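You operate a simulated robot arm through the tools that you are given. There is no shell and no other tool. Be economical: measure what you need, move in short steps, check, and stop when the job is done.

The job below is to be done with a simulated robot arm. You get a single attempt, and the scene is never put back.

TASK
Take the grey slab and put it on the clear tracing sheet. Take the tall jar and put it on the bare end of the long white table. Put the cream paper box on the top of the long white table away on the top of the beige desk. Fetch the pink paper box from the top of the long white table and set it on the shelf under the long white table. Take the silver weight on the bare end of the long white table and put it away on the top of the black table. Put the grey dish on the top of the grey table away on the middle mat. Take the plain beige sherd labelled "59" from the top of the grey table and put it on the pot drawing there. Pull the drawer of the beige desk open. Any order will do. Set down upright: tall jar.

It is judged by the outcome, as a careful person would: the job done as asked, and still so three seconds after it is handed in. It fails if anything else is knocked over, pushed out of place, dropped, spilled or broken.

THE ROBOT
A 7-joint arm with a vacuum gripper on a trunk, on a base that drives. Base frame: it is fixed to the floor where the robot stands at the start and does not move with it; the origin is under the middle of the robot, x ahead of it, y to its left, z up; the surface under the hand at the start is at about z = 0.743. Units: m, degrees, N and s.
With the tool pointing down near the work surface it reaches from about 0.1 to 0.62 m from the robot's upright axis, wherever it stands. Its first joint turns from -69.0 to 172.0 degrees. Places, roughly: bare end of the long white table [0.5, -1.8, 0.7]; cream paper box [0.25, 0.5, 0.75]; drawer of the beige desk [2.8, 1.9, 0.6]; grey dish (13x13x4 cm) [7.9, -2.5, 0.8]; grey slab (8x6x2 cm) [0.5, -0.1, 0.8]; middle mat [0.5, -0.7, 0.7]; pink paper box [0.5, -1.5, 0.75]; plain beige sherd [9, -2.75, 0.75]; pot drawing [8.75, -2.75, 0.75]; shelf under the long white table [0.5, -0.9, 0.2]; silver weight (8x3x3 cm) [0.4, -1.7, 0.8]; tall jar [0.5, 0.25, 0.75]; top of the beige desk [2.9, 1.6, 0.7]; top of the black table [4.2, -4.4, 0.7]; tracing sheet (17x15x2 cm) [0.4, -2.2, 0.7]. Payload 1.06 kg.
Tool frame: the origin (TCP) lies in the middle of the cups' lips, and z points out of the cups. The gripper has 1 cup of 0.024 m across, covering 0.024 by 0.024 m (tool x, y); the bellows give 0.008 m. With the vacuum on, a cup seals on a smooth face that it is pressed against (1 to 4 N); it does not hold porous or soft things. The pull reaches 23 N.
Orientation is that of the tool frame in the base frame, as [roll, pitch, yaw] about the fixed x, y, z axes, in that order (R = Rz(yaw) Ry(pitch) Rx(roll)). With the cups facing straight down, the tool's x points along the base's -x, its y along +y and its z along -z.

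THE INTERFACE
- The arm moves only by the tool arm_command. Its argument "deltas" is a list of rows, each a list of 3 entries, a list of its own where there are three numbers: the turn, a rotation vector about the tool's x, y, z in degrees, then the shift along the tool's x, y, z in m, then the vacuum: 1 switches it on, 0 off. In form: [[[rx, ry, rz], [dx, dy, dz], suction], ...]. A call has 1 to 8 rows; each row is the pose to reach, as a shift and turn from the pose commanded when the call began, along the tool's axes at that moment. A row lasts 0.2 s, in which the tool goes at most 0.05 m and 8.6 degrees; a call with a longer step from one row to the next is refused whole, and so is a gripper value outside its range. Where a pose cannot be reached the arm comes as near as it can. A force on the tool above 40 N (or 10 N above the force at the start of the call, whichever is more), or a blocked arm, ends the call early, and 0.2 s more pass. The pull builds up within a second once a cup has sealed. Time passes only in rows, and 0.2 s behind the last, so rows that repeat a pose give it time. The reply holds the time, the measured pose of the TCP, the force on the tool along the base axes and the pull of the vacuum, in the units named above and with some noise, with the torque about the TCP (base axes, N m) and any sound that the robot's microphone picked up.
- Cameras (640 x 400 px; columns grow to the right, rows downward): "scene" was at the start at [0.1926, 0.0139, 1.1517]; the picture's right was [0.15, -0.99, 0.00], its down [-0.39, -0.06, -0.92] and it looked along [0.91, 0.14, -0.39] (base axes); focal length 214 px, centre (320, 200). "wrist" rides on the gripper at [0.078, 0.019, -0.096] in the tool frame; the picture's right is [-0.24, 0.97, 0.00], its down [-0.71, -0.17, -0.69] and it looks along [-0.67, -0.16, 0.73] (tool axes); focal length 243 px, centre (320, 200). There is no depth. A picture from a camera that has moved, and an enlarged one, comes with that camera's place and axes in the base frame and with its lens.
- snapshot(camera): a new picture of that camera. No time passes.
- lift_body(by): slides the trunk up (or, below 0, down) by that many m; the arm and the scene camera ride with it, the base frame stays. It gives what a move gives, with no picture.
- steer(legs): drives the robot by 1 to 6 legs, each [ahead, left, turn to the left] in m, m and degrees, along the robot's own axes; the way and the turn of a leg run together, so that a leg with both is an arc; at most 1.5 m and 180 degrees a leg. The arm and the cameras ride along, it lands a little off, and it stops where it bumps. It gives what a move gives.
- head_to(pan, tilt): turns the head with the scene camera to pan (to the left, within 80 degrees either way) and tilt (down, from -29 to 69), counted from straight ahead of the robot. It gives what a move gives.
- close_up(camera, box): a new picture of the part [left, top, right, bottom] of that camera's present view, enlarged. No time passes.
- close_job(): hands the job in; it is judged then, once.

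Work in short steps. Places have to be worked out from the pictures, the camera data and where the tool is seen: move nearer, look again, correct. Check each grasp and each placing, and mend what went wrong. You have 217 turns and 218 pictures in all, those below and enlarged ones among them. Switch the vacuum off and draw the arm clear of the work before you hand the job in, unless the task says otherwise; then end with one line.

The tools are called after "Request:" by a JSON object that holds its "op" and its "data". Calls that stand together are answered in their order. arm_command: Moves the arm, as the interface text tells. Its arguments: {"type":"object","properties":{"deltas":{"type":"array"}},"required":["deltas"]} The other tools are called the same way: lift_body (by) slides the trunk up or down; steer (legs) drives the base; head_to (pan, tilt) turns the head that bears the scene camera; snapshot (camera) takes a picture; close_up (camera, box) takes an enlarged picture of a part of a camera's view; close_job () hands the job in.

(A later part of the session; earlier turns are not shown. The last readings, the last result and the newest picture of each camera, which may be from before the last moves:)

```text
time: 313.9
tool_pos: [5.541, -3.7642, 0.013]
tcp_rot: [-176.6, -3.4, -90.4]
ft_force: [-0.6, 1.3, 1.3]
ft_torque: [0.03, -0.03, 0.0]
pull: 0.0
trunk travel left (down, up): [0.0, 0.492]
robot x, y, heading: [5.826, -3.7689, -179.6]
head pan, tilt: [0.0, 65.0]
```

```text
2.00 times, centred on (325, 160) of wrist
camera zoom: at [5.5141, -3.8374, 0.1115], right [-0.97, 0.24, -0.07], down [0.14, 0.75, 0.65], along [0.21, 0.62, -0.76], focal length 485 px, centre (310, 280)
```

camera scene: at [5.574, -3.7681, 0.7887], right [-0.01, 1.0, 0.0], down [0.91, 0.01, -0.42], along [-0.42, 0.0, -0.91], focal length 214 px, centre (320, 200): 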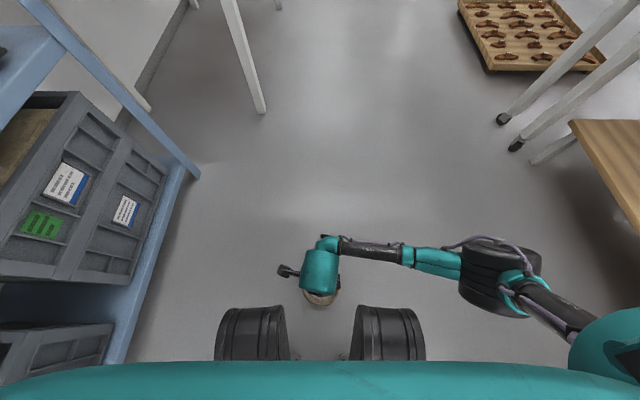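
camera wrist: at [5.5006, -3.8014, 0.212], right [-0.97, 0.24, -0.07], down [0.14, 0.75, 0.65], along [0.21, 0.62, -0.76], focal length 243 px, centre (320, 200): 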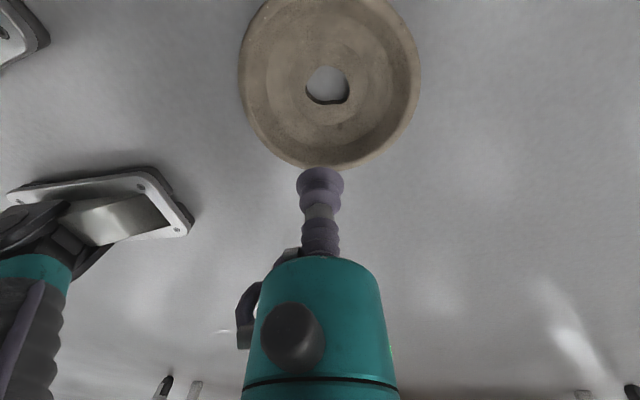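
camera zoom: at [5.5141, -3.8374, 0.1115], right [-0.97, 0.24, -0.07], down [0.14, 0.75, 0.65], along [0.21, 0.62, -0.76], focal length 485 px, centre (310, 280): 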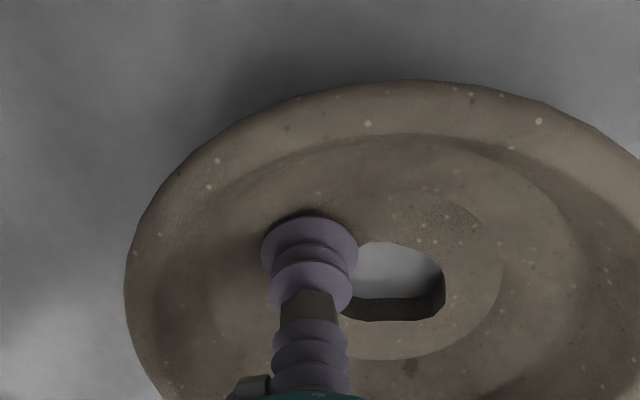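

Request:
{"op": "arm_command", "data": {"deltas": [[[0, 0, 0], [0, 0, 0.003], 1], [[0, 0, 0], [0, 0, 0.006], 1], [[0, 0, 0], [0, 0, 0.008], 1], [[0, 0, 0], [0, 0, 0.009], 1], [[0, 0, 0], [0, 0, 0.009], 1], [[0, 0, 0], [0, 0, 0.009], 1]]}}

Request:
{"op": "close_up", "data": {"camera": "wrist", "box": [180, 60, 470, 260]}}

```text
time: 315.3
tool_pos: [5.5389, -3.7658, 0.0039]
tcp_rot: [-176.6, -3.4, -90.5]
ft_force: [0.4, 4.7, 10.3]
ft_torque: [-0.23, -0.12, 0.01]
pull: 22.7
trunk travel left (down, up): [0.0, 0.492]
robot x, y, heading: [5.8217, -3.7685, -179.4]
head pan, tilt: [0.0, 65.0]
```

```text
2.00 times, centred on (325, 160) of wrist
camera zoom: at [5.5139, -3.8387, 0.102], right [-0.97, 0.24, -0.07], down [0.14, 0.75, 0.65], along [0.21, 0.62, -0.76], focal length 485 px, centre (310, 280)
```

zoom: 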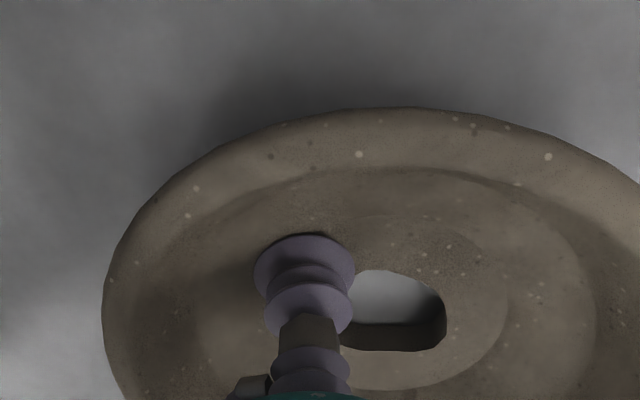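

Sealed. Easing the torque with 4° more lean, then lifting as in the first success.

Request:
{"op": "arm_command", "data": {"deltas": [[[0.9, 1.8, 0], [0, 0, -0.001], 1], [[1.8, 3.6, 0], [0, 0, -0.003], 1], [[1.8, 3.6, 0], [0, 0, -0.006], 1], [[1.8, 3.6, 0], [0, 0, -0.012], 1], [[1.8, 3.6, 0], [0, 0, -0.02], 1], [[1.8, 3.6, 0], [0, 0, -0.03], 1]]}}

Request:
{"op": "snapshot", "data": {"camera": "wrist"}}

```text
time: 316.7
tool_pos: [5.5376, -3.7629, 0.0343]
tcp_rot: [-174.8, -7.0, -90.7]
ft_force: [0.3, -0.6, -0.3]
ft_torque: [-0.03, -0.02, 0.02]
pull: 0.1
trunk travel left (down, up): [0.0, 0.492]
robot x, y, heading: [5.8233, -3.7665, -180.0]
head pan, tilt: [0.0, 65.0]
```

```text
86 pictures are left
camera wrist: at [5.5082, -3.8301, 0.1367], right [-0.96, 0.23, -0.12], down [0.12, 0.79, 0.61], along [0.23, 0.57, -0.79], focal length 243 px, centre (320, 200)
```

wrist: 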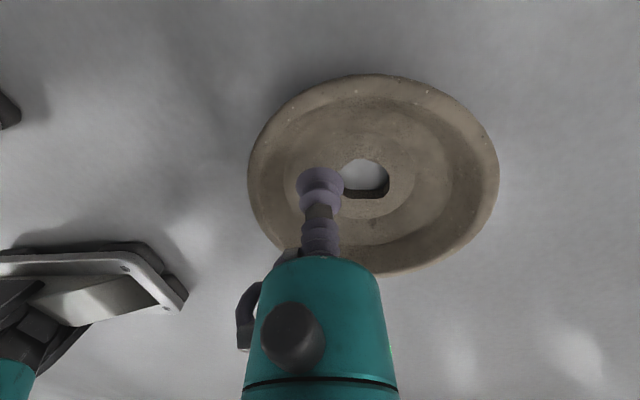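

Still slips at lift-off. Numbers suggest torque margin is thin; using the same small-offset spot but with more opposing pre-lean. Re-pressing at the dish's new position (centre ≈(5.515,-3.7525)).

Request:
{"op": "arm_command", "data": {"deltas": [[[0, 0, 0], [0.0024, 0.009, 0], 1], [[0, 0, 0], [0.0024, 0.009, 0.015], 1], [[0, 0, 0], [0.0024, 0.009, 0.023], 1], [[0, 0, 0], [0.0024, 0.009, 0.027], 1], [[0, 0, 0], [0.0024, 0.009, 0.03], 1], [[0, 0, 0], [0.0024, 0.009, 0.031], 1], [[0, 0, 0], [0.0024, 0.009, 0.031], 1]]}}

Request:
{"op": "close_up", "data": {"camera": "wrist", "box": [180, 60, 470, 260]}}

```text
time: 318.3
tool_pos: [5.532, -3.7686, 0.0027]
tcp_rot: [-174.7, -6.9, -90.7]
ft_force: [0.3, 2.6, 13.5]
ft_torque: [-0.07, 0.06, -0.01]
pull: 0.1
trunk travel left (down, up): [0.0, 0.492]
robot x, y, heading: [5.8226, -3.7672, -179.8]
head pan, tilt: [0.0, 65.0]
```

```text
2.00 times, centred on (325, 160) of wrist
camera zoom: at [5.5024, -3.8362, 0.1051], right [-0.97, 0.23, -0.12], down [0.12, 0.79, 0.61], along [0.23, 0.57, -0.79], focal length 485 px, centre (310, 280)
```

zoom: 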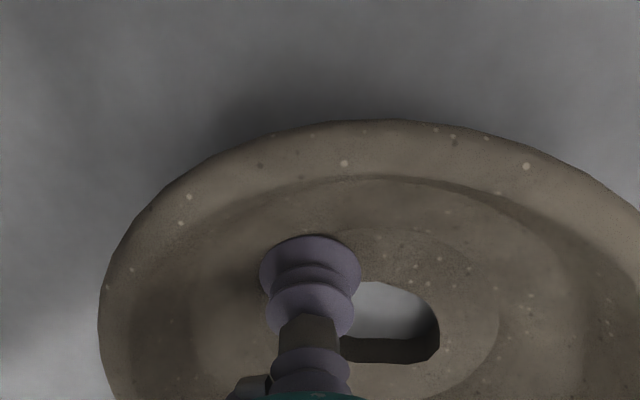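

Pressed but the lip likely just overlaps the hole; moving out 2 mm and pressing again.

Request:
{"op": "arm_command", "data": {"deltas": [[[0, 0, 0], [0, 0, -0.008], 1], [[0, 0, 0], [0.0016, -0.0016, -0.008], 1], [[0, 0, 0], [0.0016, -0.0016, -0.003], 1], [[0, 0, 0], [0.0016, -0.0016, -0.001], 1], [[0, 0, 0], [0.0016, -0.0016, 0], 1], [[0, 0, 0], [0.0016, -0.0016, 0], 1], [[0, 0, 0], [0.0016, -0.0016, 0], 1]]}}

```text
time: 319.9
tool_pos: [5.5323, -3.7701, 0.0031]
tcp_rot: [-174.9, -6.9, -90.8]
ft_force: [0.2, -1.9, 6.6]
ft_torque: [0.06, 0.05, 0.04]
pull: 0.0
trunk travel left (down, up): [0.0, 0.492]
robot x, y, heading: [5.8256, -3.7656, -179.7]
head pan, tilt: [0.0, 65.0]
```

Request:
{"op": "arm_command", "data": {"deltas": [[[0, 0, 0], [0, 0, -0.008], 1], [[-0.5, -1, 0], [0.0018, -0.0018, -0.008], 1], [[-0.5, -1, 0], [0.0018, -0.0018, -0.002], 1], [[-0.5, -1, 0], [0.0018, -0.0018, 0.0], 1], [[-0.5, -1, 0], [0.0018, -0.0018, 0.001], 1], [[-0.5, -1, 0], [0.0018, -0.0018, 0.001], 1], [[-0.5, -1, 0], [0.0018, -0.0018, 0.001], 1]]}}

Request:
{"op": "close_up", "data": {"camera": "wrist", "box": [180, 60, 470, 260]}}

```text
time: 321.5
tool_pos: [5.5286, -3.7714, 0.003]
tcp_rot: [-175.8, -5.8, -90.6]
ft_force: [3.4, -2.0, 6.9]
ft_torque: [0.09, 0.11, -0.05]
pull: 22.8
trunk travel left (down, up): [0.0, 0.492]
robot x, y, heading: [5.8256, -3.7636, -179.7]
head pan, tilt: [0.0, 65.0]
```

```text
2.00 times, centred on (325, 160) of wrist
camera zoom: at [5.5012, -3.8386, 0.1038], right [-0.97, 0.24, -0.09], down [0.13, 0.77, 0.62], along [0.22, 0.59, -0.78], focal length 485 px, centre (310, 280)
```

zoom: 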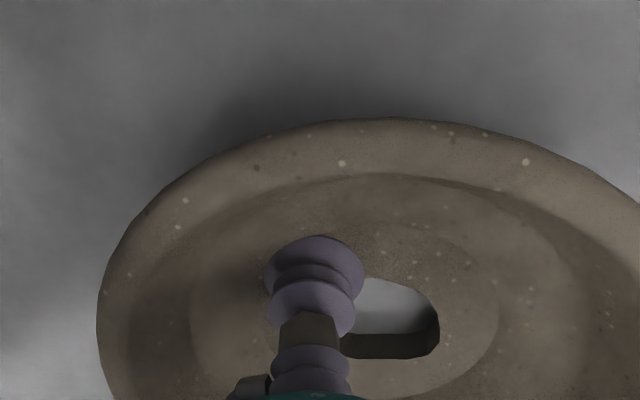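

Sealed with torque already opposing the weight. Lifting.

Request:
{"op": "arm_command", "data": {"deltas": [[[0, 0, 0], [0, 0, 0], 1], [[0, 0, 0], [0, 0, -0.004], 1], [[0, 0, 0], [0, 0, -0.01], 1], [[0, 0, 0], [0, 0, -0.018], 1], [[0, 0, 0], [0, 0, -0.03], 1]]}}

Request:
{"op": "snapshot", "data": {"camera": "wrist"}}

```text
time: 322.7
tool_pos: [5.5325, -3.769, 0.0315]
tcp_rot: [-175.3, -6.1, -90.6]
ft_force: [0.6, -0.2, 0.4]
ft_torque: [-0.01, -0.03, 0.03]
pull: 0.0
trunk travel left (down, up): [0.0, 0.492]
robot x, y, heading: [5.8264, -3.7696, -179.5]
head pan, tilt: [0.0, 65.0]
```

```text
83 pictures are left
camera wrist: at [5.5049, -3.8375, 0.1334], right [-0.97, 0.24, -0.1], down [0.12, 0.78, 0.62], along [0.23, 0.59, -0.78], focal length 243 px, centre (320, 200)
```

wrist: 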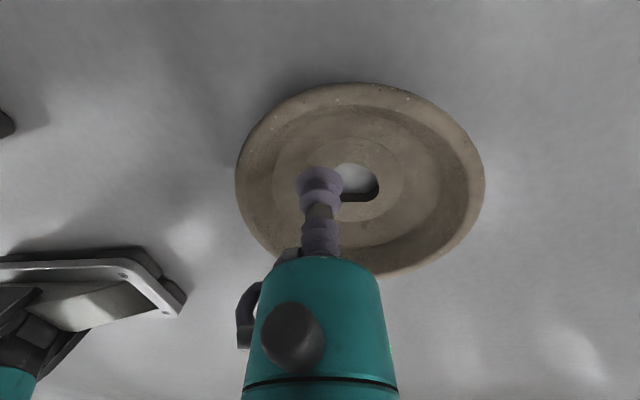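

Retrying at the same spot with slightly less lean for a neutral seal, then lifting quickly as in the first success.

Request:
{"op": "arm_command", "data": {"deltas": [[[-1.9, -1.6, 0], [0.0005, 0.004, 0.005], 1], [[-1.9, -1.6, 0], [0.0005, 0.004, 0.018], 1], [[-1.9, -1.6, 0], [0.0005, 0.004, 0.024], 1], [[-1.9, -1.6, 0], [0.0005, 0.004, 0.028], 1], [[-1.9, -1.6, 0], [0.0005, 0.004, 0.03], 1], [[-1.9, -1.6, 0], [0.0005, 0.004, 0.03], 1], [[-1.9, -1.6, 0], [0.0005, 0.004, 0.03], 1]]}}

```text
time: 324.3
tool_pos: [5.5262, -3.7701, 0.0022]
tcp_rot: [-177.6, -4.1, -90.7]
ft_force: [2.3, -0.3, 4.6]
ft_torque: [0.06, 0.13, -0.08]
pull: 22.7
trunk travel left (down, up): [0.0, 0.492]
robot x, y, heading: [5.8238, -3.7656, -179.8]
head pan, tilt: [0.0, 65.0]
```

Sealed. Quick lift now.

Request:
{"op": "arm_command", "data": {"deltas": [[[0, 0, 0], [0, 0, -0.02], 1], [[0, 0, 0], [0, 0, -0.045], 1], [[0, 0, 0], [0, 0, -0.075], 1]]}}

```text
time: 325.1
tool_pos: [5.5283, -3.7696, 0.0767]
tcp_rot: [-177.2, -4.3, -90.4]
ft_force: [0.3, -0.3, -0.5]
ft_torque: [0.01, 0.02, -0.01]
pull: 0.1
trunk travel left (down, up): [0.0, 0.492]
robot x, y, heading: [5.8266, -3.7669, -179.4]
head pan, tilt: [0.0, 65.0]
```

Likely the arm is at its geometric limit near the floor, which twists the cup on lift-off. Driving 2.5 cm closer for slack and re-imaging.

Request:
{"op": "steer", "data": {"legs": [[0.028, 0, 0]]}}

Request:
{"op": "snapshot", "data": {"camera": "wrist"}}

```text
time: 325.9
tool_pos: [5.498, -3.7701, 0.076]
tcp_rot: [-177.2, -4.4, -90.5]
ft_force: [0.0, 0.8, -0.7]
ft_torque: [0.01, 0.02, -0.03]
pull: 0.1
trunk travel left (down, up): [0.0, 0.492]
robot x, y, heading: [5.7984, -3.7687, -179.5]
head pan, tilt: [0.0, 65.0]
```

```text
82 pictures are left
camera wrist: at [5.4735, -3.8406, 0.1762], right [-0.97, 0.24, -0.07], down [0.14, 0.76, 0.64], along [0.2, 0.61, -0.77], focal length 243 px, centre (320, 200)
```

wrist: 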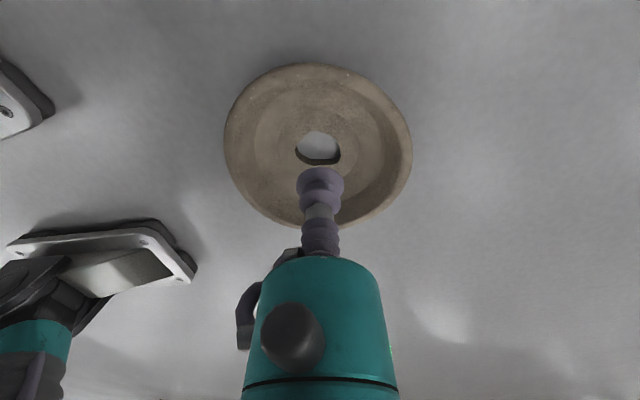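

Request:
{"op": "arm_command", "data": {"deltas": [[[0, 0, 0], [0.002, -0.0195, 0.01], 1], [[0, 0, 0], [0.002, -0.0195, 0.05], 1], [[0, 0, 0], [0.002, -0.0195, 0.063], 1], [[0, 0, 0], [0.002, -0.0195, 0.068], 1], [[0, 0, 0], [0.002, -0.0195, 0.071], 1], [[0, 0, 0], [0.002, -0.0195, 0.073], 1], [[0, 0, 0], [0.002, -0.0195, 0.073], 1], [[0, 0, 0], [0.002, -0.0195, 0.073], 1]]}}

Request:
{"op": "close_up", "data": {"camera": "wrist", "box": [180, 60, 470, 260]}}

```text
time: 327.7
tool_pos: [5.5137, -3.7708, 0.0037]
tcp_rot: [-177.6, -3.9, -90.5]
ft_force: [3.5, -2.1, 5.0]
ft_torque: [0.05, 0.02, -0.11]
pull: 22.8
trunk travel left (down, up): [0.0, 0.492]
robot x, y, heading: [5.7974, -3.7689, -179.5]
head pan, tilt: [0.0, 65.0]
```

```text
2.00 times, centred on (325, 160) of wrist
camera zoom: at [5.4891, -3.8426, 0.1037], right [-0.97, 0.24, -0.05], down [0.15, 0.75, 0.64], along [0.2, 0.61, -0.76], focal length 485 px, centre (310, 280)
```

zoom: 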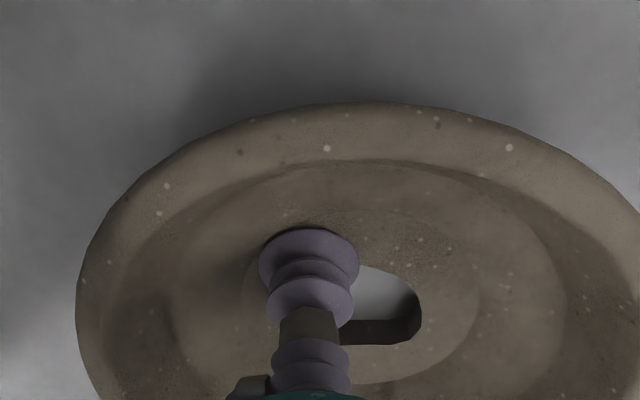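

Sealed, but the arm is displaced ~8 mm from its command: some link seems to touch the robot's own body. Looking.

Request:
{"op": "snapshot", "data": {"camera": "scene"}}

```text
80 pictures are left
camera scene: at [5.546, -3.7683, 0.7888], right [-0.01, 1.0, 0.0], down [0.91, 0.01, -0.42], along [-0.42, 0.0, -0.91], focal length 214 px, centre (320, 200)
```

scene: 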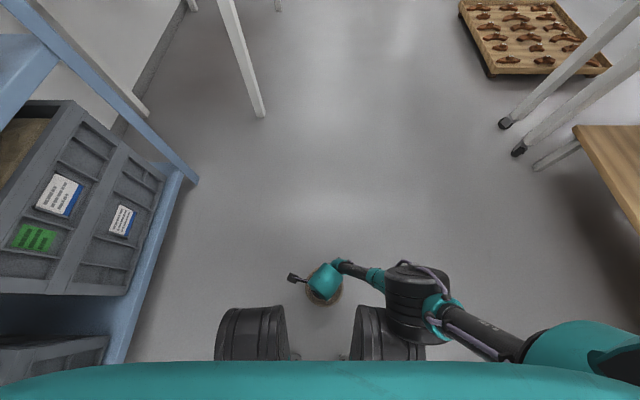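

The elbow drum presses on the robot's own right leg. Releasing, rising, and backing 6 cm to try with the elbow clear.

Request:
{"op": "arm_command", "data": {"deltas": [[[0, 0, 0], [0, 0, -0.002], 0], [[0, 0, 0], [0, 0, -0.002], 0], [[0, 0, 0], [0, 0, -0.04], 0], [[0, 0, 0], [0, 0, -0.08], 0]]}}

Request:
{"op": "steer", "data": {"legs": [[-0.06, 0, 0]]}}

Request:
{"op": "snapshot", "data": {"camera": "wrist"}}

```text
time: 328.7
tool_pos: [5.5191, -3.772, 0.0812]
tcp_rot: [-177.1, -4.3, -90.4]
ft_force: [-0.1, 0.8, -0.2]
ft_torque: [0.01, 0.0, 0.02]
pull: 0.1
trunk travel left (down, up): [0.0, 0.492]
robot x, y, heading: [5.7958, -3.7686, -179.4]
head pan, tilt: [0.0, 65.0]
```

```text
time: 329.7
tool_pos: [5.5778, -3.7704, 0.0826]
tcp_rot: [-177.3, -4.3, -90.6]
ft_force: [0.2, 0.3, 0.6]
ft_torque: [0.03, 0.0, -0.01]
pull: 0.3
trunk travel left (down, up): [0.0, 0.492]
robot x, y, heading: [5.8552, -3.7655, -179.8]
head pan, tilt: [0.0, 65.0]
```

```text
79 pictures are left
camera wrist: at [5.552, -3.842, 0.1829], right [-0.97, 0.24, -0.07], down [0.14, 0.76, 0.64], along [0.2, 0.61, -0.77], focal length 243 px, centre (320, 200)
```

wrist: 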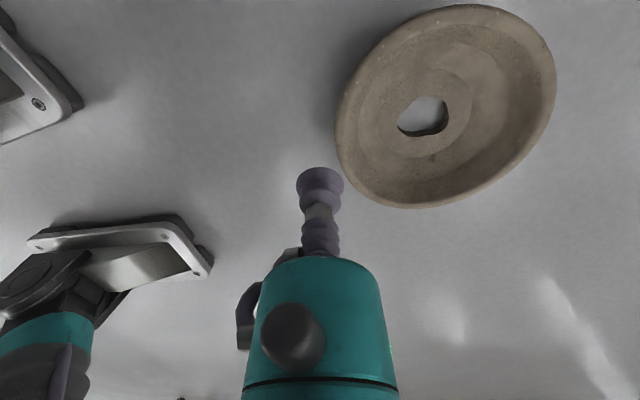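

Dish centre (5.5075,-3.766). Trying the same relative spot from here.

Request:
{"op": "arm_command", "data": {"deltas": [[[0, 0, 0], [0.004, 0.03, 0], 1], [[0, 0, 0], [0.0086, 0.0588, 0.01], 1], [[0, 0, 0], [0.0086, 0.0588, 0.05], 1], [[0, 0, 0], [0.0086, 0.0588, 0.068], 1], [[0, 0, 0], [0.0086, 0.0588, 0.074], 1], [[0, 0, 0], [0.0086, 0.0588, 0.078], 1], [[0, 0, 0], [0.0086, 0.0588, 0.079], 1], [[0, 0, 0], [0.0086, 0.0588, 0.079], 1]]}}

Request:
{"op": "close_up", "data": {"camera": "wrist", "box": [180, 60, 470, 260]}}

```text
time: 331.5
tool_pos: [5.5218, -3.7843, 0.0123]
tcp_rot: [-177.2, -4.4, -90.5]
ft_force: [0.2, 0.2, 0.9]
ft_torque: [-0.01, -0.02, 0.0]
pull: 0.1
out of reach, approached as far as the arm can: row 5, 6, 7, 8
trunk travel left (down, up): [0.0, 0.492]
robot x, y, heading: [5.8567, -3.7637, -179.7]
head pan, tilt: [0.0, 65.0]
```

```text
2.00 times, centred on (325, 160) of wrist
camera zoom: at [5.4969, -3.8544, 0.1141], right [-0.97, 0.24, -0.07], down [0.14, 0.76, 0.64], along [0.2, 0.61, -0.77], focal length 485 px, centre (310, 280)
```

zoom: 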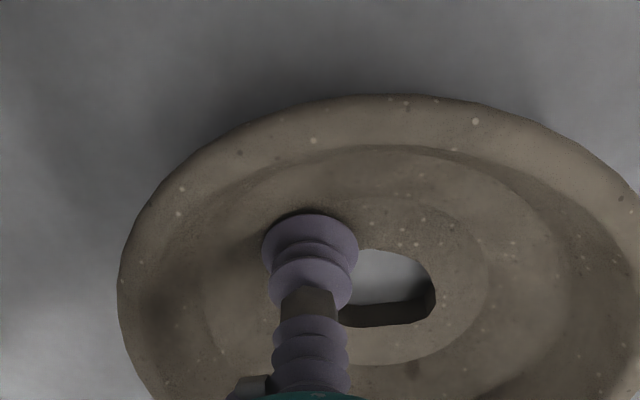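

9 mm short here; a window should exist at ~2 cm closer. Adjusting.

Request:
{"op": "arm_command", "data": {"deltas": [[[0, 0, 0], [0, 0, -0.04], 1]]}}

Request:
{"op": "steer", "data": {"legs": [[0.018, 0, 0]]}}

Request:
{"op": "snapshot", "data": {"camera": "wrist"}}

```text
time: 331.9
tool_pos: [5.5183, -3.7786, 0.0525]
tcp_rot: [-177.2, -4.0, -90.3]
ft_force: [0.1, 0.1, 0.5]
ft_torque: [0.04, 0.03, 0.02]
pull: 0.1
trunk travel left (down, up): [0.0, 0.492]
robot x, y, heading: [5.8539, -3.7657, -179.8]
head pan, tilt: [0.0, 65.0]
```

```text
time: 332.6
tool_pos: [5.5003, -3.78, 0.0528]
tcp_rot: [-177.3, -4.4, -90.4]
ft_force: [0.2, -0.7, -0.4]
ft_torque: [0.0, 0.01, -0.02]
pull: 0.0
trunk travel left (down, up): [0.0, 0.492]
robot x, y, heading: [5.837, -3.7642, -179.6]
head pan, tilt: [0.0, 65.0]
```

```text
77 pictures are left
camera wrist: at [5.4757, -3.8518, 0.1538], right [-0.97, 0.24, -0.07], down [0.14, 0.76, 0.64], along [0.2, 0.61, -0.77], focal length 243 px, centre (320, 200)
```

wrist: 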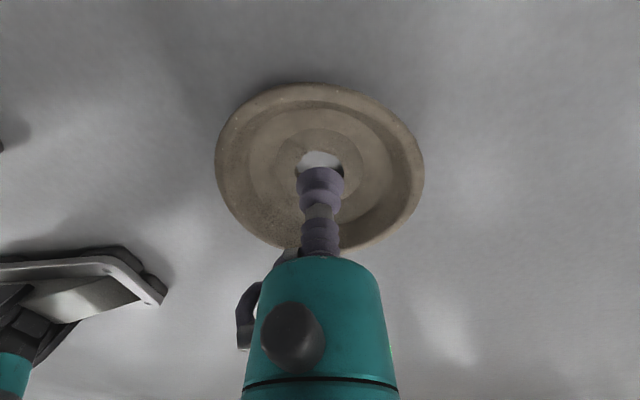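

Request:
{"op": "arm_command", "data": {"deltas": [[[0, 0, 0], [0.0006, -0.02, 0.01], 1], [[0, 0, 0], [0.0006, -0.02, 0.032], 1], [[0, 0, 0], [0.0006, -0.02, 0.041], 1], [[0, 0, 0], [0.0006, -0.02, 0.045], 1], [[0, 0, 0], [0.0006, -0.02, 0.048], 1], [[0, 0, 0], [0.0006, -0.02, 0.05], 1], [[0, 0, 0], [0.0006, -0.02, 0.05], 1], [[0, 0, 0], [0.0006, -0.02, 0.05], 1]]}}

Request:
{"op": "close_up", "data": {"camera": "wrist", "box": [180, 60, 470, 260]}}

```text
time: 334.4
tool_pos: [5.5227, -3.7859, 0.007]
tcp_rot: [-177.2, -4.3, -90.4]
ft_force: [0.1, 1.3, 2.2]
ft_torque: [-0.05, 0.04, -0.01]
pull: 0.1
trunk travel left (down, up): [0.0, 0.492]
robot x, y, heading: [5.8395, -3.7662, -179.5]
head pan, tilt: [0.0, 65.0]
```

```text
2.00 times, centred on (325, 160) of wrist
camera zoom: at [5.4981, -3.8559, 0.1074], right [-0.97, 0.24, -0.07], down [0.14, 0.76, 0.64], along [0.2, 0.61, -0.77], focal length 485 px, centre (310, 280)
```

zoom: 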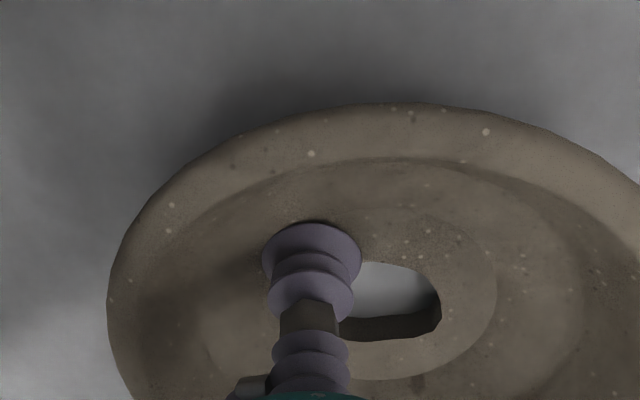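

Reachable and undisplaced here. Pressing a few mm more.

Request:
{"op": "arm_command", "data": {"deltas": [[[0, 0, 0], [0, 0, 0.002], 1], [[0, 0, 0], [0, 0, 0.004], 1], [[0, 0, 0], [0, 0, 0.005], 1], [[0, 0, 0], [0, 0, 0.005], 1], [[0, 0, 0], [0, 0, 0.005], 1]]}}

```text
time: 335.6
tool_pos: [5.5239, -3.7835, 0.0071]
tcp_rot: [-177.2, -4.3, -90.5]
ft_force: [0.0, 0.9, 3.0]
ft_torque: [-0.01, 0.02, 0.02]
pull: 0.1
out of reach, approached as far as the arm can: row 1, 2, 3, 4, 5
trunk travel left (down, up): [0.0, 0.492]
robot x, y, heading: [5.8409, -3.7671, -179.5]
head pan, tilt: [0.0, 65.0]
```

Request:
{"op": "arm_command", "data": {"deltas": [[[0, 0, 0], [0, 0, -0.025], 1]]}}

Request:
{"op": "steer", "data": {"legs": [[0.012, 0, 0]]}}

Request:
{"op": "arm_command", "data": {"deltas": [[[0, 0, 0], [0, -0.012, 0.008], 1], [[0, 0, 0], [0, -0.012, 0.018], 1], [[0, 0, 0], [0, -0.012, 0.024], 1], [[0, 0, 0], [0, -0.012, 0.027], 1], [[0, 0, 0], [0, -0.012, 0.029], 1], [[0, 0, 0], [0, -0.012, 0.029], 1], [[0, 0, 0], [0, -0.012, 0.029], 1]]}}

Request:
{"op": "close_up", "data": {"camera": "wrist", "box": [180, 60, 470, 260]}}

```text
time: 336.1
tool_pos: [5.521, -3.7836, 0.0317]
tcp_rot: [-177.2, -4.3, -90.5]
ft_force: [0.1, -0.8, 0.6]
ft_torque: [0.0, -0.01, -0.02]
pull: 0.2
trunk travel left (down, up): [0.0, 0.492]
robot x, y, heading: [5.8362, -3.7649, -179.4]
head pan, tilt: [0.0, 65.0]
```

```text
time: 336.8
tool_pos: [5.509, -3.7836, 0.0318]
tcp_rot: [-177.3, -4.4, -90.5]
ft_force: [0.4, 0.4, 0.1]
ft_torque: [0.0, -0.04, -0.02]
pull: 0.0
trunk travel left (down, up): [0.0, 0.492]
robot x, y, heading: [5.8234, -3.768, -179.3]
head pan, tilt: [0.0, 65.0]
```

```text
time: 338.4
tool_pos: [5.5163, -3.7834, 0.0041]
tcp_rot: [-177.7, -4.3, -90.4]
ft_force: [-0.8, 1.1, 3.6]
ft_torque: [0.04, 0.04, -0.03]
pull: 22.7
trunk travel left (down, up): [0.0, 0.492]
robot x, y, heading: [5.8224, -3.7656, -179.4]
head pan, tilt: [0.0, 65.0]
```

```text
2.00 times, centred on (325, 160) of wrist
camera zoom: at [5.4921, -3.8557, 0.1058], right [-0.97, 0.24, -0.06], down [0.15, 0.76, 0.64], along [0.19, 0.61, -0.77], focal length 485 px, centre (310, 280)
```

zoom: 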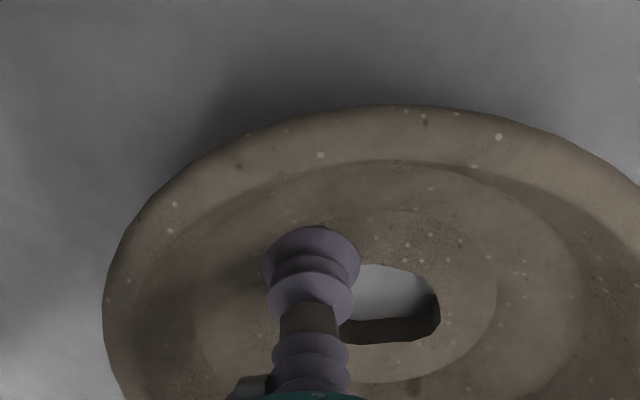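

Sealed with small loads. Nulling the stored displacement, then lifting.

Request:
{"op": "arm_command", "data": {"deltas": [[[0, 0, 0], [0, 0.003, -0.001], 1], [[0, 0, 0], [0, 0.004, -0.004], 1], [[0, 0, 0], [0, 0.004, -0.01], 1], [[0, 0, 0], [0, 0.004, -0.02], 1], [[0, 0, 0], [0, 0.004, -0.032], 1], [[0, 0, 0], [0, 0.004, -0.045], 1]]}}

```text
time: 339.8
tool_pos: [5.518, -3.7828, 0.0486]
tcp_rot: [-177.1, -4.3, -90.4]
ft_force: [-0.8, -0.4, -1.5]
ft_torque: [-0.1, -0.06, 0.03]
pull: 23.2
trunk travel left (down, up): [0.0, 0.492]
robot x, y, heading: [5.8229, -3.7646, -179.4]
head pan, tilt: [0.0, 65.0]
```

Held (23 N)! Torque ≈0.12. Tilting the dish so its centre lies above the cup reduces that torque for transport; raising a little and tilting gradually.

Request:
{"op": "arm_command", "data": {"deltas": [[[0, 0, 0], [0, 0, -0.015], 1], [[0, 0, 0], [0, 0, -0.035], 1], [[-2.6, -3, 0], [0, 0, -0.045], 1], [[-5.2, -6.1, 0], [0, 0, -0.05], 1], [[-7.8, -9.1, 0], [0, 0, -0.05], 1], [[-10.4, -12.2, 0], [0, 0, -0.05], 1], [[-13, -15.2, 0], [0, 0, -0.05], 1]]}}

Request:
{"op": "snapshot", "data": {"camera": "wrist"}}

```text
time: 341.4
tool_pos: [5.5139, -3.7793, 0.0984]
tcp_rot: [169.6, 10.7, -91.5]
ft_force: [0.3, 0.7, -1.7]
ft_torque: [-0.08, -0.09, 0.01]
pull: 22.7
trunk travel left (down, up): [0.0, 0.492]
robot x, y, heading: [5.8265, -3.7658, -179.8]
head pan, tilt: [0.0, 65.0]
```

```text
74 pictures are left
camera wrist: at [5.5091, -3.8749, 0.1796], right [-0.95, 0.22, 0.22], down [0.31, 0.57, 0.76], along [0.05, 0.79, -0.61], focal length 243 px, centre (320, 200)
```

wrist: 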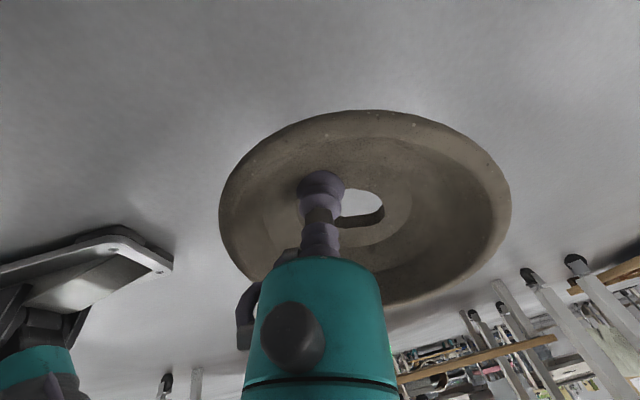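

Still held. Tilting further 16° for a safer carry.

Request:
{"op": "arm_command", "data": {"deltas": [[[-2.6, -3, 0], [0, 0, -0.01], 1], [[-5.2, -6.1, 0], [0, 0, -0.02], 1], [[-7.8, -9.1, 0], [0, 0, -0.03], 1], [[-10.4, -12.2, 0], [0, 0, -0.03], 1], [[-10.4, -12.2, 0], [0, 0, -0.03], 1]]}}

Request:
{"op": "snapshot", "data": {"camera": "scene"}}

```text
time: 342.6
tool_pos: [5.5082, -3.7757, 0.1259]
tcp_rot: [156.8, 23.4, -96.3]
ft_force: [-0.7, 0.4, -1.7]
ft_torque: [-0.1, -0.08, -0.02]
pull: 22.4
trunk travel left (down, up): [0.0, 0.492]
robot x, y, heading: [5.8229, -3.7654, -179.5]
head pan, tilt: [0.0, 65.0]
```

```text
73 pictures are left
camera scene: at [5.5747, -3.7683, 0.7887], right [-0.01, 1.0, 0.0], down [0.91, 0.01, -0.42], along [-0.42, 0.0, -0.91], focal length 214 px, centre (320, 200)
```

scene: 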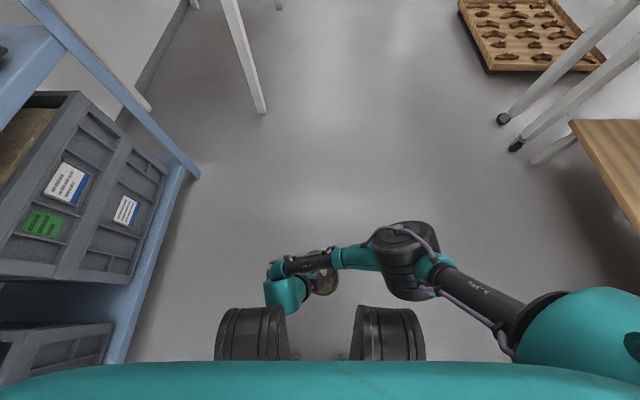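

Holding. Driving along the aisle with the dish low, in short legs.

Request:
{"op": "steer", "data": {"legs": [[0.7, -0.08, -0.5], [0.7, -0.05, 0]]}}

```text
time: 349.9
tool_pos: [4.105, -3.6511, 0.1265]
tcp_rot: [156.7, 23.6, -96.4]
ft_force: [-0.2, -0.4, -1.2]
ft_torque: [-0.08, -0.06, 0.0]
pull: 23.1
trunk travel left (down, up): [0.0, 0.492]
robot x, y, heading: [4.4185, -3.6438, -179.9]
head pan, tilt: [0.0, 65.0]
```

Still held. Continuing to x≈1.5, drifting toward y≈-3.35.

Request:
{"op": "steer", "data": {"legs": [[1.0, -0.1, 0], [1.0, -0.1, 0], [0.9, -0.08, 0]]}}

Request:
{"op": "head_to", "data": {"pan": 0, "tilt": 30}}

Request:
{"op": "snapshot", "data": {"camera": "scene"}}

```text
time: 364.4
tool_pos: [1.1701, -3.4034, 0.1265]
tcp_rot: [156.6, 23.5, -96.7]
ft_force: [0.1, 1.2, -2.3]
ft_torque: [-0.09, -0.06, -0.01]
pull: 22.5
trunk travel left (down, up): [0.0, 0.492]
robot x, y, heading: [1.4889, -3.3981, -179.8]
head pan, tilt: [0.0, 65.0]
```

```text
time: 365.4
tool_pos: [1.1693, -3.4032, 0.1262]
tcp_rot: [156.7, 23.7, -96.8]
ft_force: [0.7, -0.1, -2.4]
ft_torque: [-0.07, -0.07, -0.02]
pull: 23.0
trunk travel left (down, up): [0.0, 0.492]
robot x, y, heading: [1.4883, -3.3974, -179.9]
head pan, tilt: [0.0, 30.0]
```

```text
72 pictures are left
camera scene: at [1.207, -3.3978, 0.8363], right [0.0, 1.0, 0.0], down [0.5, 0.0, -0.87], along [-0.87, 0.0, -0.5], focal length 214 px, centre (320, 200)
```

scene: 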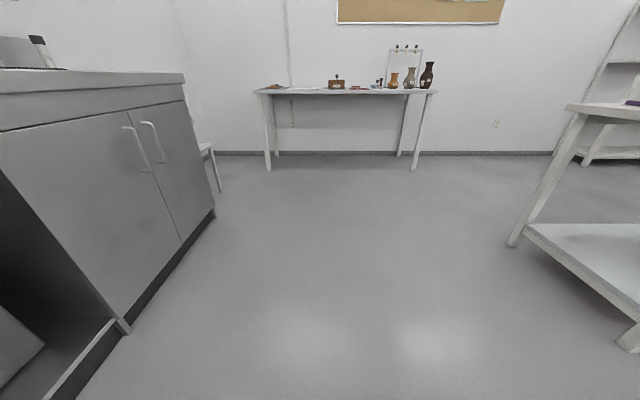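

Held. Turning 180° in two steps, then reversing to x≈0.

Request:
{"op": "steer", "data": {"legs": [[0, 0, 60], [0, 0, 60], [0, 0, 60]]}}

Request:
{"op": "steer", "data": {"legs": [[-0.75, 0.05, 0], [-0.8, 0.05, 0]]}}

```text
time: 373.8
tool_pos: [1.8036, -3.3952, 0.1263]
tcp_rot: [156.7, 23.6, 82.6]
ft_force: [0.1, -0.1, -2.0]
ft_torque: [0.09, 0.05, 0.01]
pull: 22.6
trunk travel left (down, up): [0.0, 0.492]
robot x, y, heading: [1.4857, -3.3967, -0.6]
head pan, tilt: [0.0, 30.0]
```

```text
time: 381.7
tool_pos: [0.2635, -3.2843, 0.126]
tcp_rot: [156.6, 23.6, 82.0]
ft_force: [-1.0, -0.9, -0.9]
ft_torque: [0.09, 0.04, 0.01]
pull: 22.9
trunk travel left (down, up): [0.0, 0.492]
robot x, y, heading: [-0.057, -3.2851, -1.2]
head pan, tilt: [0.0, 30.0]
```

Held. Backing to x≈-0.33 (to stay clear of the table legs) and sliding left toward the middle mat.

Request:
{"op": "steer", "data": {"legs": [[-0.27, 0, 1.2], [0, 0.85, 0], [0, 0.85, 0], [0, 0.85, 0]]}}

Request:
{"op": "lift_body", "data": {"by": 0.15}}

Request:
{"op": "lift_body", "data": {"by": 0.342}}

Request:
{"op": "snapshot", "data": {"camera": "scene"}}

```text
time: 405.8
tool_pos: [-0.0023, -0.7438, 0.1266]
tcp_rot: [156.6, 23.5, 82.7]
ft_force: [-0.5, 0.0, -2.5]
ft_torque: [0.08, 0.06, 0.01]
pull: 22.8
trunk travel left (down, up): [0.0, 0.492]
robot x, y, heading: [-0.32, -0.7443, -0.5]
head pan, tilt: [0.0, 30.0]
```

```text
time: 407.5
tool_pos: [-0.0029, -0.7429, 0.2766]
tcp_rot: [156.7, 23.6, 82.6]
ft_force: [0.5, -0.1, -1.7]
ft_torque: [0.08, 0.05, -0.01]
pull: 22.5
trunk travel left (down, up): [-0.15, 0.342]
robot x, y, heading: [-0.3206, -0.745, -0.4]
head pan, tilt: [0.0, 30.0]
```

```text
time: 410.9
tool_pos: [-0.0026, -0.7427, 0.6184]
tcp_rot: [156.8, 23.6, 82.5]
ft_force: [0.2, 0.4, -2.2]
ft_torque: [0.03, 0.04, -0.01]
pull: 22.8
trunk travel left (down, up): [-0.492, 0.0]
robot x, y, heading: [-0.3203, -0.7458, -0.5]
head pan, tilt: [0.0, 30.0]
```

```text
71 pictures are left
camera scene: at [-0.2289, -0.7457, 1.3467], right [-0.01, -1.0, 0.0], down [-0.5, 0.01, -0.87], along [0.87, -0.01, -0.5], focal length 214 px, centre (320, 200)
```

scene: 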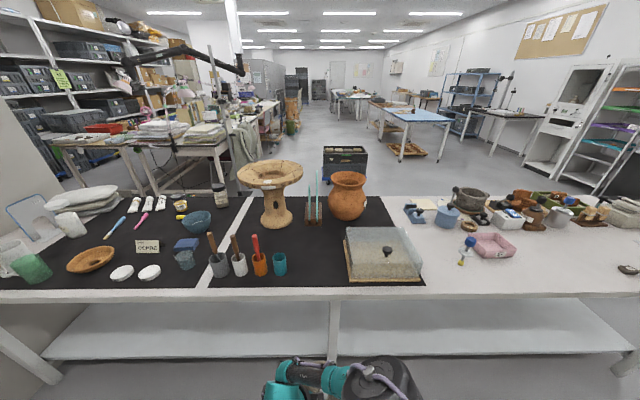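

Excellent—still held. Free spot on the middle mat: about (0.41,-0.73), between the brush pots and the glass tray. Raising the hand 0.35 m with the tilt kept.

Request:
{"op": "arm_command", "data": {"deltas": [[[0, 0, 0], [-0.016, 0.0145, -0.0337], 1], [[0, 0, 0], [-0.036, 0.0326, -0.0758], 1], [[0, 0, 0], [-0.056, 0.0507, -0.118], 1], [[0, 0, 0], [-0.076, 0.0688, -0.16], 1], [[0, 0, 0], [-0.096, 0.0869, -0.202], 1], [[0, 0, 0], [-0.116, 0.105, -0.244], 1], [[0, 0, 0], [-0.136, 0.123, -0.286], 1], [[0, 0, 0], [-0.144, 0.13, -0.303], 1]]}}

Request:
{"op": "snapshot", "data": {"camera": "scene"}}

```text
time: 412.7
tool_pos: [-0.0013, -0.7434, 0.9786]
tcp_rot: [156.6, 23.6, 82.6]
ft_force: [0.2, -0.3, -2.7]
ft_torque: [0.05, 0.07, -0.01]
pull: 22.8
trunk travel left (down, up): [-0.492, 0.0]
robot x, y, heading: [-0.3206, -0.7449, -0.5]
head pan, tilt: [0.0, 30.0]
```

```text
70 pictures are left
camera scene: at [-0.2288, -0.7456, 1.3466], right [-0.01, -1.0, 0.0], down [-0.5, 0.01, -0.87], along [0.87, -0.01, -0.5], focal length 214 px, centre (320, 200)
```

scene: 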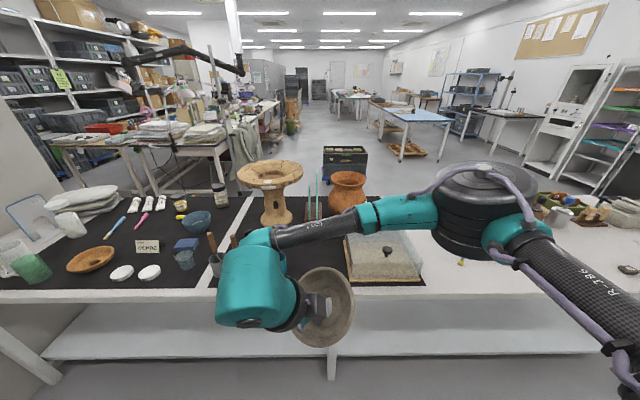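

Untilting the dish here (wrist becomes high), before moving over the table.

Request:
{"op": "arm_command", "data": {"deltas": [[[4.7, 5.5, 0], [0, 0, 0], 1], [[9.4, 11, 0], [0, 0, 0], 1], [[14, 16.4, 0], [0, 0, 0], 1], [[18.7, 21.9, 0], [0, 0, 0], 1], [[23.4, 27.4, 0], [0, 0, 0], 1]]}}

Request:
{"op": "snapshot", "data": {"camera": "wrist"}}

```text
time: 413.9
tool_pos: [-0.0035, -0.7427, 0.9766]
tcp_rot: [-178.5, -3.2, 87.8]
ft_force: [-0.2, 0.4, -1.6]
ft_torque: [0.07, 0.04, 0.02]
pull: 22.8
trunk travel left (down, up): [-0.492, 0.0]
robot x, y, heading: [-0.3201, -0.7468, -0.9]
head pan, tilt: [0.0, 30.0]
```

```text
69 pictures are left
camera wrist: at [0.0203, -0.6722, 1.0769], right [0.96, -0.27, -0.04], down [-0.18, -0.74, 0.65], along [-0.2, -0.62, -0.76], focal length 243 px, centre (320, 200)
```

wrist: 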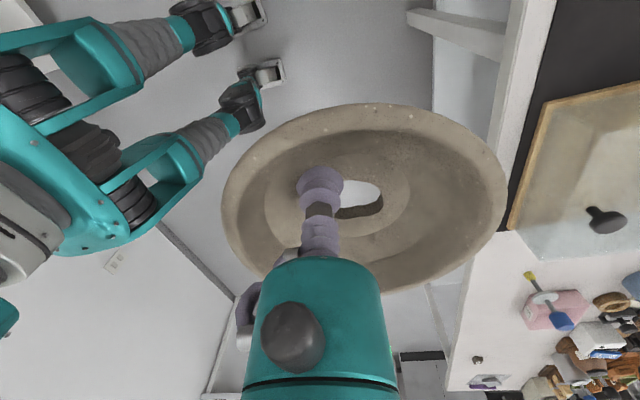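

Dish level and held. Driving ahead 0.27 m over the mat.

Request:
{"op": "steer", "data": {"legs": [[0.27, 0, 0.9]]}}

Request:
{"op": "snapshot", "data": {"camera": "scene"}}

```text
time: 415.8
tool_pos: [0.2635, -0.7376, 0.9775]
tcp_rot: [-178.5, -3.0, 89.0]
ft_force: [0.3, 0.4, -2.0]
ft_torque: [0.12, 0.04, -0.01]
pull: 22.8
trunk travel left (down, up): [-0.492, 0.0]
robot x, y, heading: [-0.0523, -0.745, 0.4]
head pan, tilt: [0.0, 30.0]
```

```text
68 pictures are left
camera scene: at [0.0368, -0.7437, 1.3466], right [0.01, -1.0, 0.0], down [-0.5, -0.01, -0.87], along [0.87, 0.01, -0.5], focal length 214 px, centre (320, 200)
```

scene: 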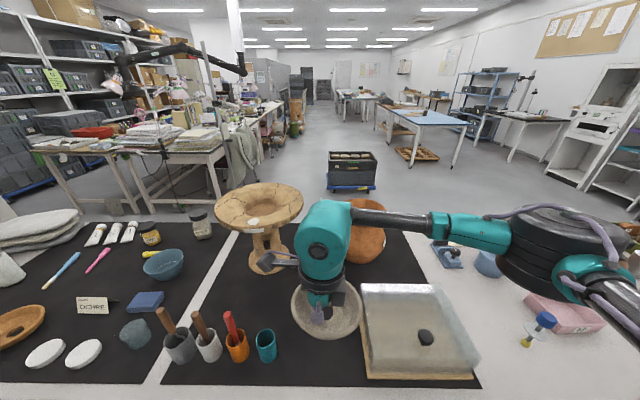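

Moving outward to the free spot and lowering to z≈0.80.

Request:
{"op": "arm_command", "data": {"deltas": [[[0, 0, 0], [0.006, 0.035, 0], 1], [[0, 0, 0], [0.012, 0.075, 0], 1], [[0, 0, 0], [0.0227, 0.121, 0.005], 1], [[0, 0, 0], [0.0227, 0.121, 0.045], 1], [[0, 0, 0], [0.0227, 0.121, 0.09], 1], [[0, 0, 0], [0.0227, 0.121, 0.135], 1], [[0, 0, 0], [0.0227, 0.121, 0.17], 1]]}}

Request:
{"op": "head_to", "data": {"pan": 0, "tilt": 45}}

Request:
{"op": "snapshot", "data": {"camera": "scene"}}

```text
time: 417.4
tool_pos: [0.3787, -0.7051, 0.804]
tcp_rot: [-178.6, -3.2, 89.0]
ft_force: [0.0, -0.5, -1.1]
ft_torque: [0.1, 0.03, 0.01]
pull: 23.0
trunk travel left (down, up): [-0.492, 0.0]
robot x, y, heading: [-0.0528, -0.7452, 0.7]
head pan, tilt: [0.0, 30.0]
```

```text
time: 418.1
tool_pos: [0.3788, -0.7058, 0.8049]
tcp_rot: [-178.6, -3.0, 89.0]
ft_force: [0.0, -0.1, -2.0]
ft_torque: [0.08, 0.08, 0.01]
pull: 23.1
trunk travel left (down, up): [-0.492, 0.0]
robot x, y, heading: [-0.0528, -0.745, 0.9]
head pan, tilt: [0.0, 45.0]
```

```text
67 pictures are left
camera scene: at [0.027, -0.7438, 1.3241], right [0.01, -1.0, 0.0], down [-0.71, -0.01, -0.71], along [0.71, 0.01, -0.71], focal length 214 px, centre (320, 200)
```

scene: 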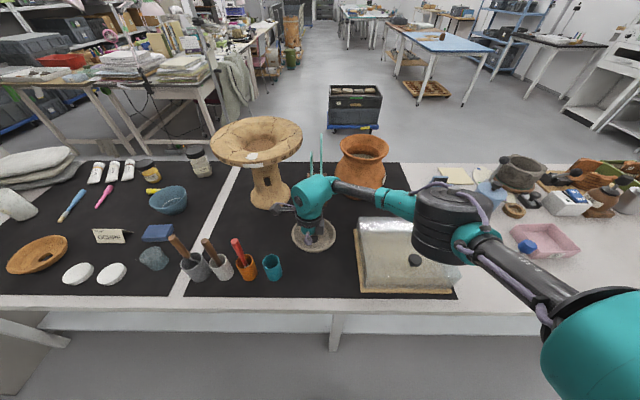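

Spot is clear. Lowering onto the mat.

Request:
{"op": "arm_command", "data": {"deltas": [[[0, 0, 0], [0, 0, 0.02], 1], [[0, 0, 0], [0, 0, 0.035], 1], [[0, 0, 0], [0, 0, 0.043], 1], [[0, 0, 0], [0, 0, 0.049], 1], [[0, 0, 0], [0, 0, 0.053], 1], [[0, 0, 0], [0, 0, 0.053], 1]]}}

```text
time: 419.5
tool_pos: [0.3776, -0.7019, 0.7534]
tcp_rot: [-178.7, -3.1, 89.1]
ft_force: [-1.0, 3.1, 7.3]
ft_torque: [-0.08, -0.11, 0.02]
pull: 22.9
trunk travel left (down, up): [-0.492, 0.0]
robot x, y, heading: [-0.053, -0.7475, 0.7]
head pan, tilt: [0.0, 45.0]
```

Contact (7 N). Releasing and rising.

Request:
{"op": "arm_command", "data": {"deltas": [[[0, 0, 0], [0, 0, -0.001], 0], [[0, 0, 0], [0, 0, -0.001], 0], [[0, 0, 0], [0, 0, -0.002], 0], [[0, 0, 0], [0, 0, -0.02], 0], [[0, 0, 0], [0, 0, -0.06], 0], [[0, 0, 0], [0, 0, -0.1], 0], [[0, 0, 0], [0, 0, -0.15], 0], [[0, 0, 0], [0, 0, -0.2], 0]]}}

Request:
{"op": "snapshot", "data": {"camera": "scene"}}

```text
time: 421.3
tool_pos: [0.3814, -0.7132, 0.9526]
tcp_rot: [-178.5, -3.1, 89.0]
ft_force: [0.3, 0.4, -0.7]
ft_torque: [0.0, -0.02, -0.01]
pull: 0.1
trunk travel left (down, up): [-0.492, 0.0]
robot x, y, heading: [-0.0559, -0.7454, 0.6]
head pan, tilt: [0.0, 45.0]
```

```text
66 pictures are left
camera scene: at [0.0267, -0.7438, 1.3241], right [0.01, -1.0, 0.0], down [-0.71, -0.01, -0.71], along [0.71, 0.01, -0.71], focal length 214 px, centre (320, 200)
```

scene: 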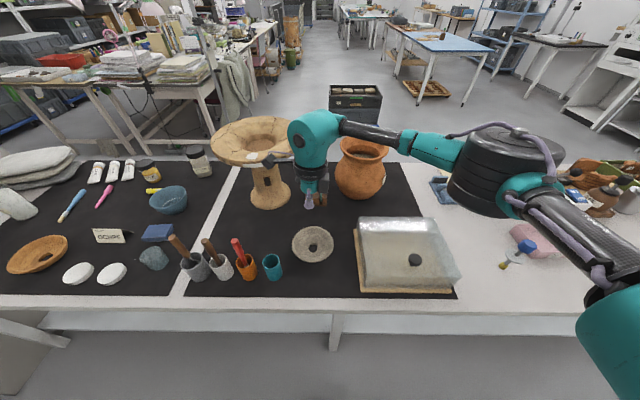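

Dish is on the middle mat. Restoring the tool orientation, then heading to the jar: back off, slide left to y≈0.12, and approach.

Request:
{"op": "arm_command", "data": {"deltas": [[[-1.5, -3.1, 0], [0, 0, -0.04], 0], [[-1.5, -3.1, -8], [0, 0, -0.06], 0], [[-1.5, -3.1, -16], [0, 0, -0.06], 0], [[-1.5, -3.1, -24], [0, 0, -0.06], 0], [[-1.5, -3.1, -32], [0, 0, -0.06], 0], [[-1.5, -3.1, -40], [0, 0, -0.06], 0], [[-1.5, -3.1, -48], [0, 0, -0.06], 0]]}}

Request:
{"op": "arm_command", "data": {"deltas": [[[0, 0, -8], [0, 0, 0], 0], [[0, 0, -16], [0, 0, 0], 0], [[0, 0, -24], [0, 0, 0], 0], [[0, 0, -32], [0, 0, 0], 0], [[0, 0, -40], [0, 0, 0], 0], [[0, 0, -42.5], [0, 0, 0], 0]]}}

Request:
{"op": "steer", "data": {"legs": [[-0.3, 0, -0.6], [0, 0.86, 0], [0.3, 0, 0]]}}

Request:
{"op": "head_to", "data": {"pan": 20, "tilt": 45}}

Request:
{"op": "snapshot", "data": {"camera": "scene"}}

Request:
{"op": "snapshot", "data": {"camera": "wrist"}}

```text
time: 422.9
tool_pos: [0.384, -0.7178, 1.0125]
tcp_rot: [178.5, 0.2, 137.3]
ft_force: [-0.7, 0.6, -0.1]
ft_torque: [-0.04, -0.02, 0.0]
pull: 0.0
trunk travel left (down, up): [-0.492, 0.0]
robot x, y, heading: [-0.055, -0.7451, 0.8]
head pan, tilt: [0.0, 45.0]
```

```text
time: 424.3
tool_pos: [0.3832, -0.7188, 1.0122]
tcp_rot: [179.1, 1.1, 179.8]
ft_force: [-0.2, 0.3, -0.8]
ft_torque: [-0.01, -0.06, -0.04]
pull: 0.0
trunk travel left (down, up): [-0.492, 0.0]
robot x, y, heading: [-0.0542, -0.7453, 0.7]
head pan, tilt: [0.0, 45.0]
```

```text
time: 435.6
tool_pos: [0.3838, 0.1457, 1.0124]
tcp_rot: [179.0, 1.2, 178.9]
ft_force: [0.5, 0.3, -0.6]
ft_torque: [-0.05, 0.01, -0.04]
pull: 0.0
trunk travel left (down, up): [-0.492, 0.0]
robot x, y, heading: [-0.0559, 0.1244, -0.0]
head pan, tilt: [0.0, 45.0]
```

```text
time: 436.4
tool_pos: [0.3843, 0.1459, 1.0111]
tcp_rot: [179.1, 1.1, 179.0]
ft_force: [0.8, 0.4, 0.4]
ft_torque: [-0.04, 0.01, 0.02]
pull: 0.0
trunk travel left (down, up): [-0.492, 0.0]
robot x, y, heading: [-0.0544, 0.1235, -0.1]
head pan, tilt: [20.0, 45.0]
```

```text
65 pictures are left
camera scene: at [0.0213, 0.1522, 1.324], right [0.34, -0.94, 0.0], down [-0.66, -0.24, -0.71], along [0.66, 0.24, -0.71], focal length 214 px, centre (320, 200)
```

scene: 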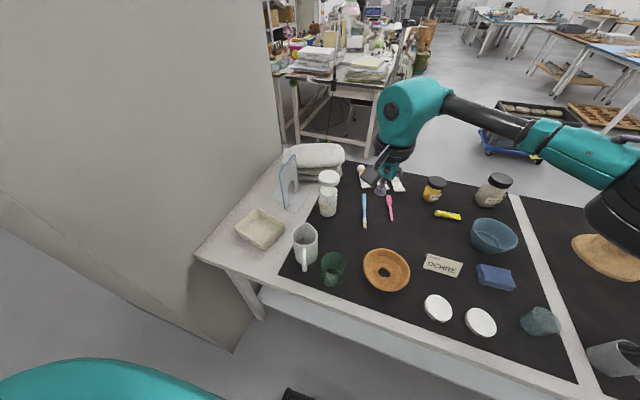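

```text
64 pictures are left
camera wrist: at [0.3026, 0.1645, 1.1069], right [0.25, 0.97, 0.02], down [0.69, -0.2, 0.7], along [0.68, -0.16, -0.72], focal length 243 px, centre (320, 200)
```

wrist: 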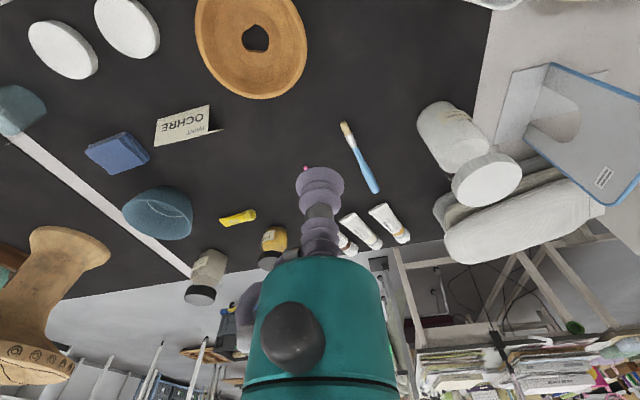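

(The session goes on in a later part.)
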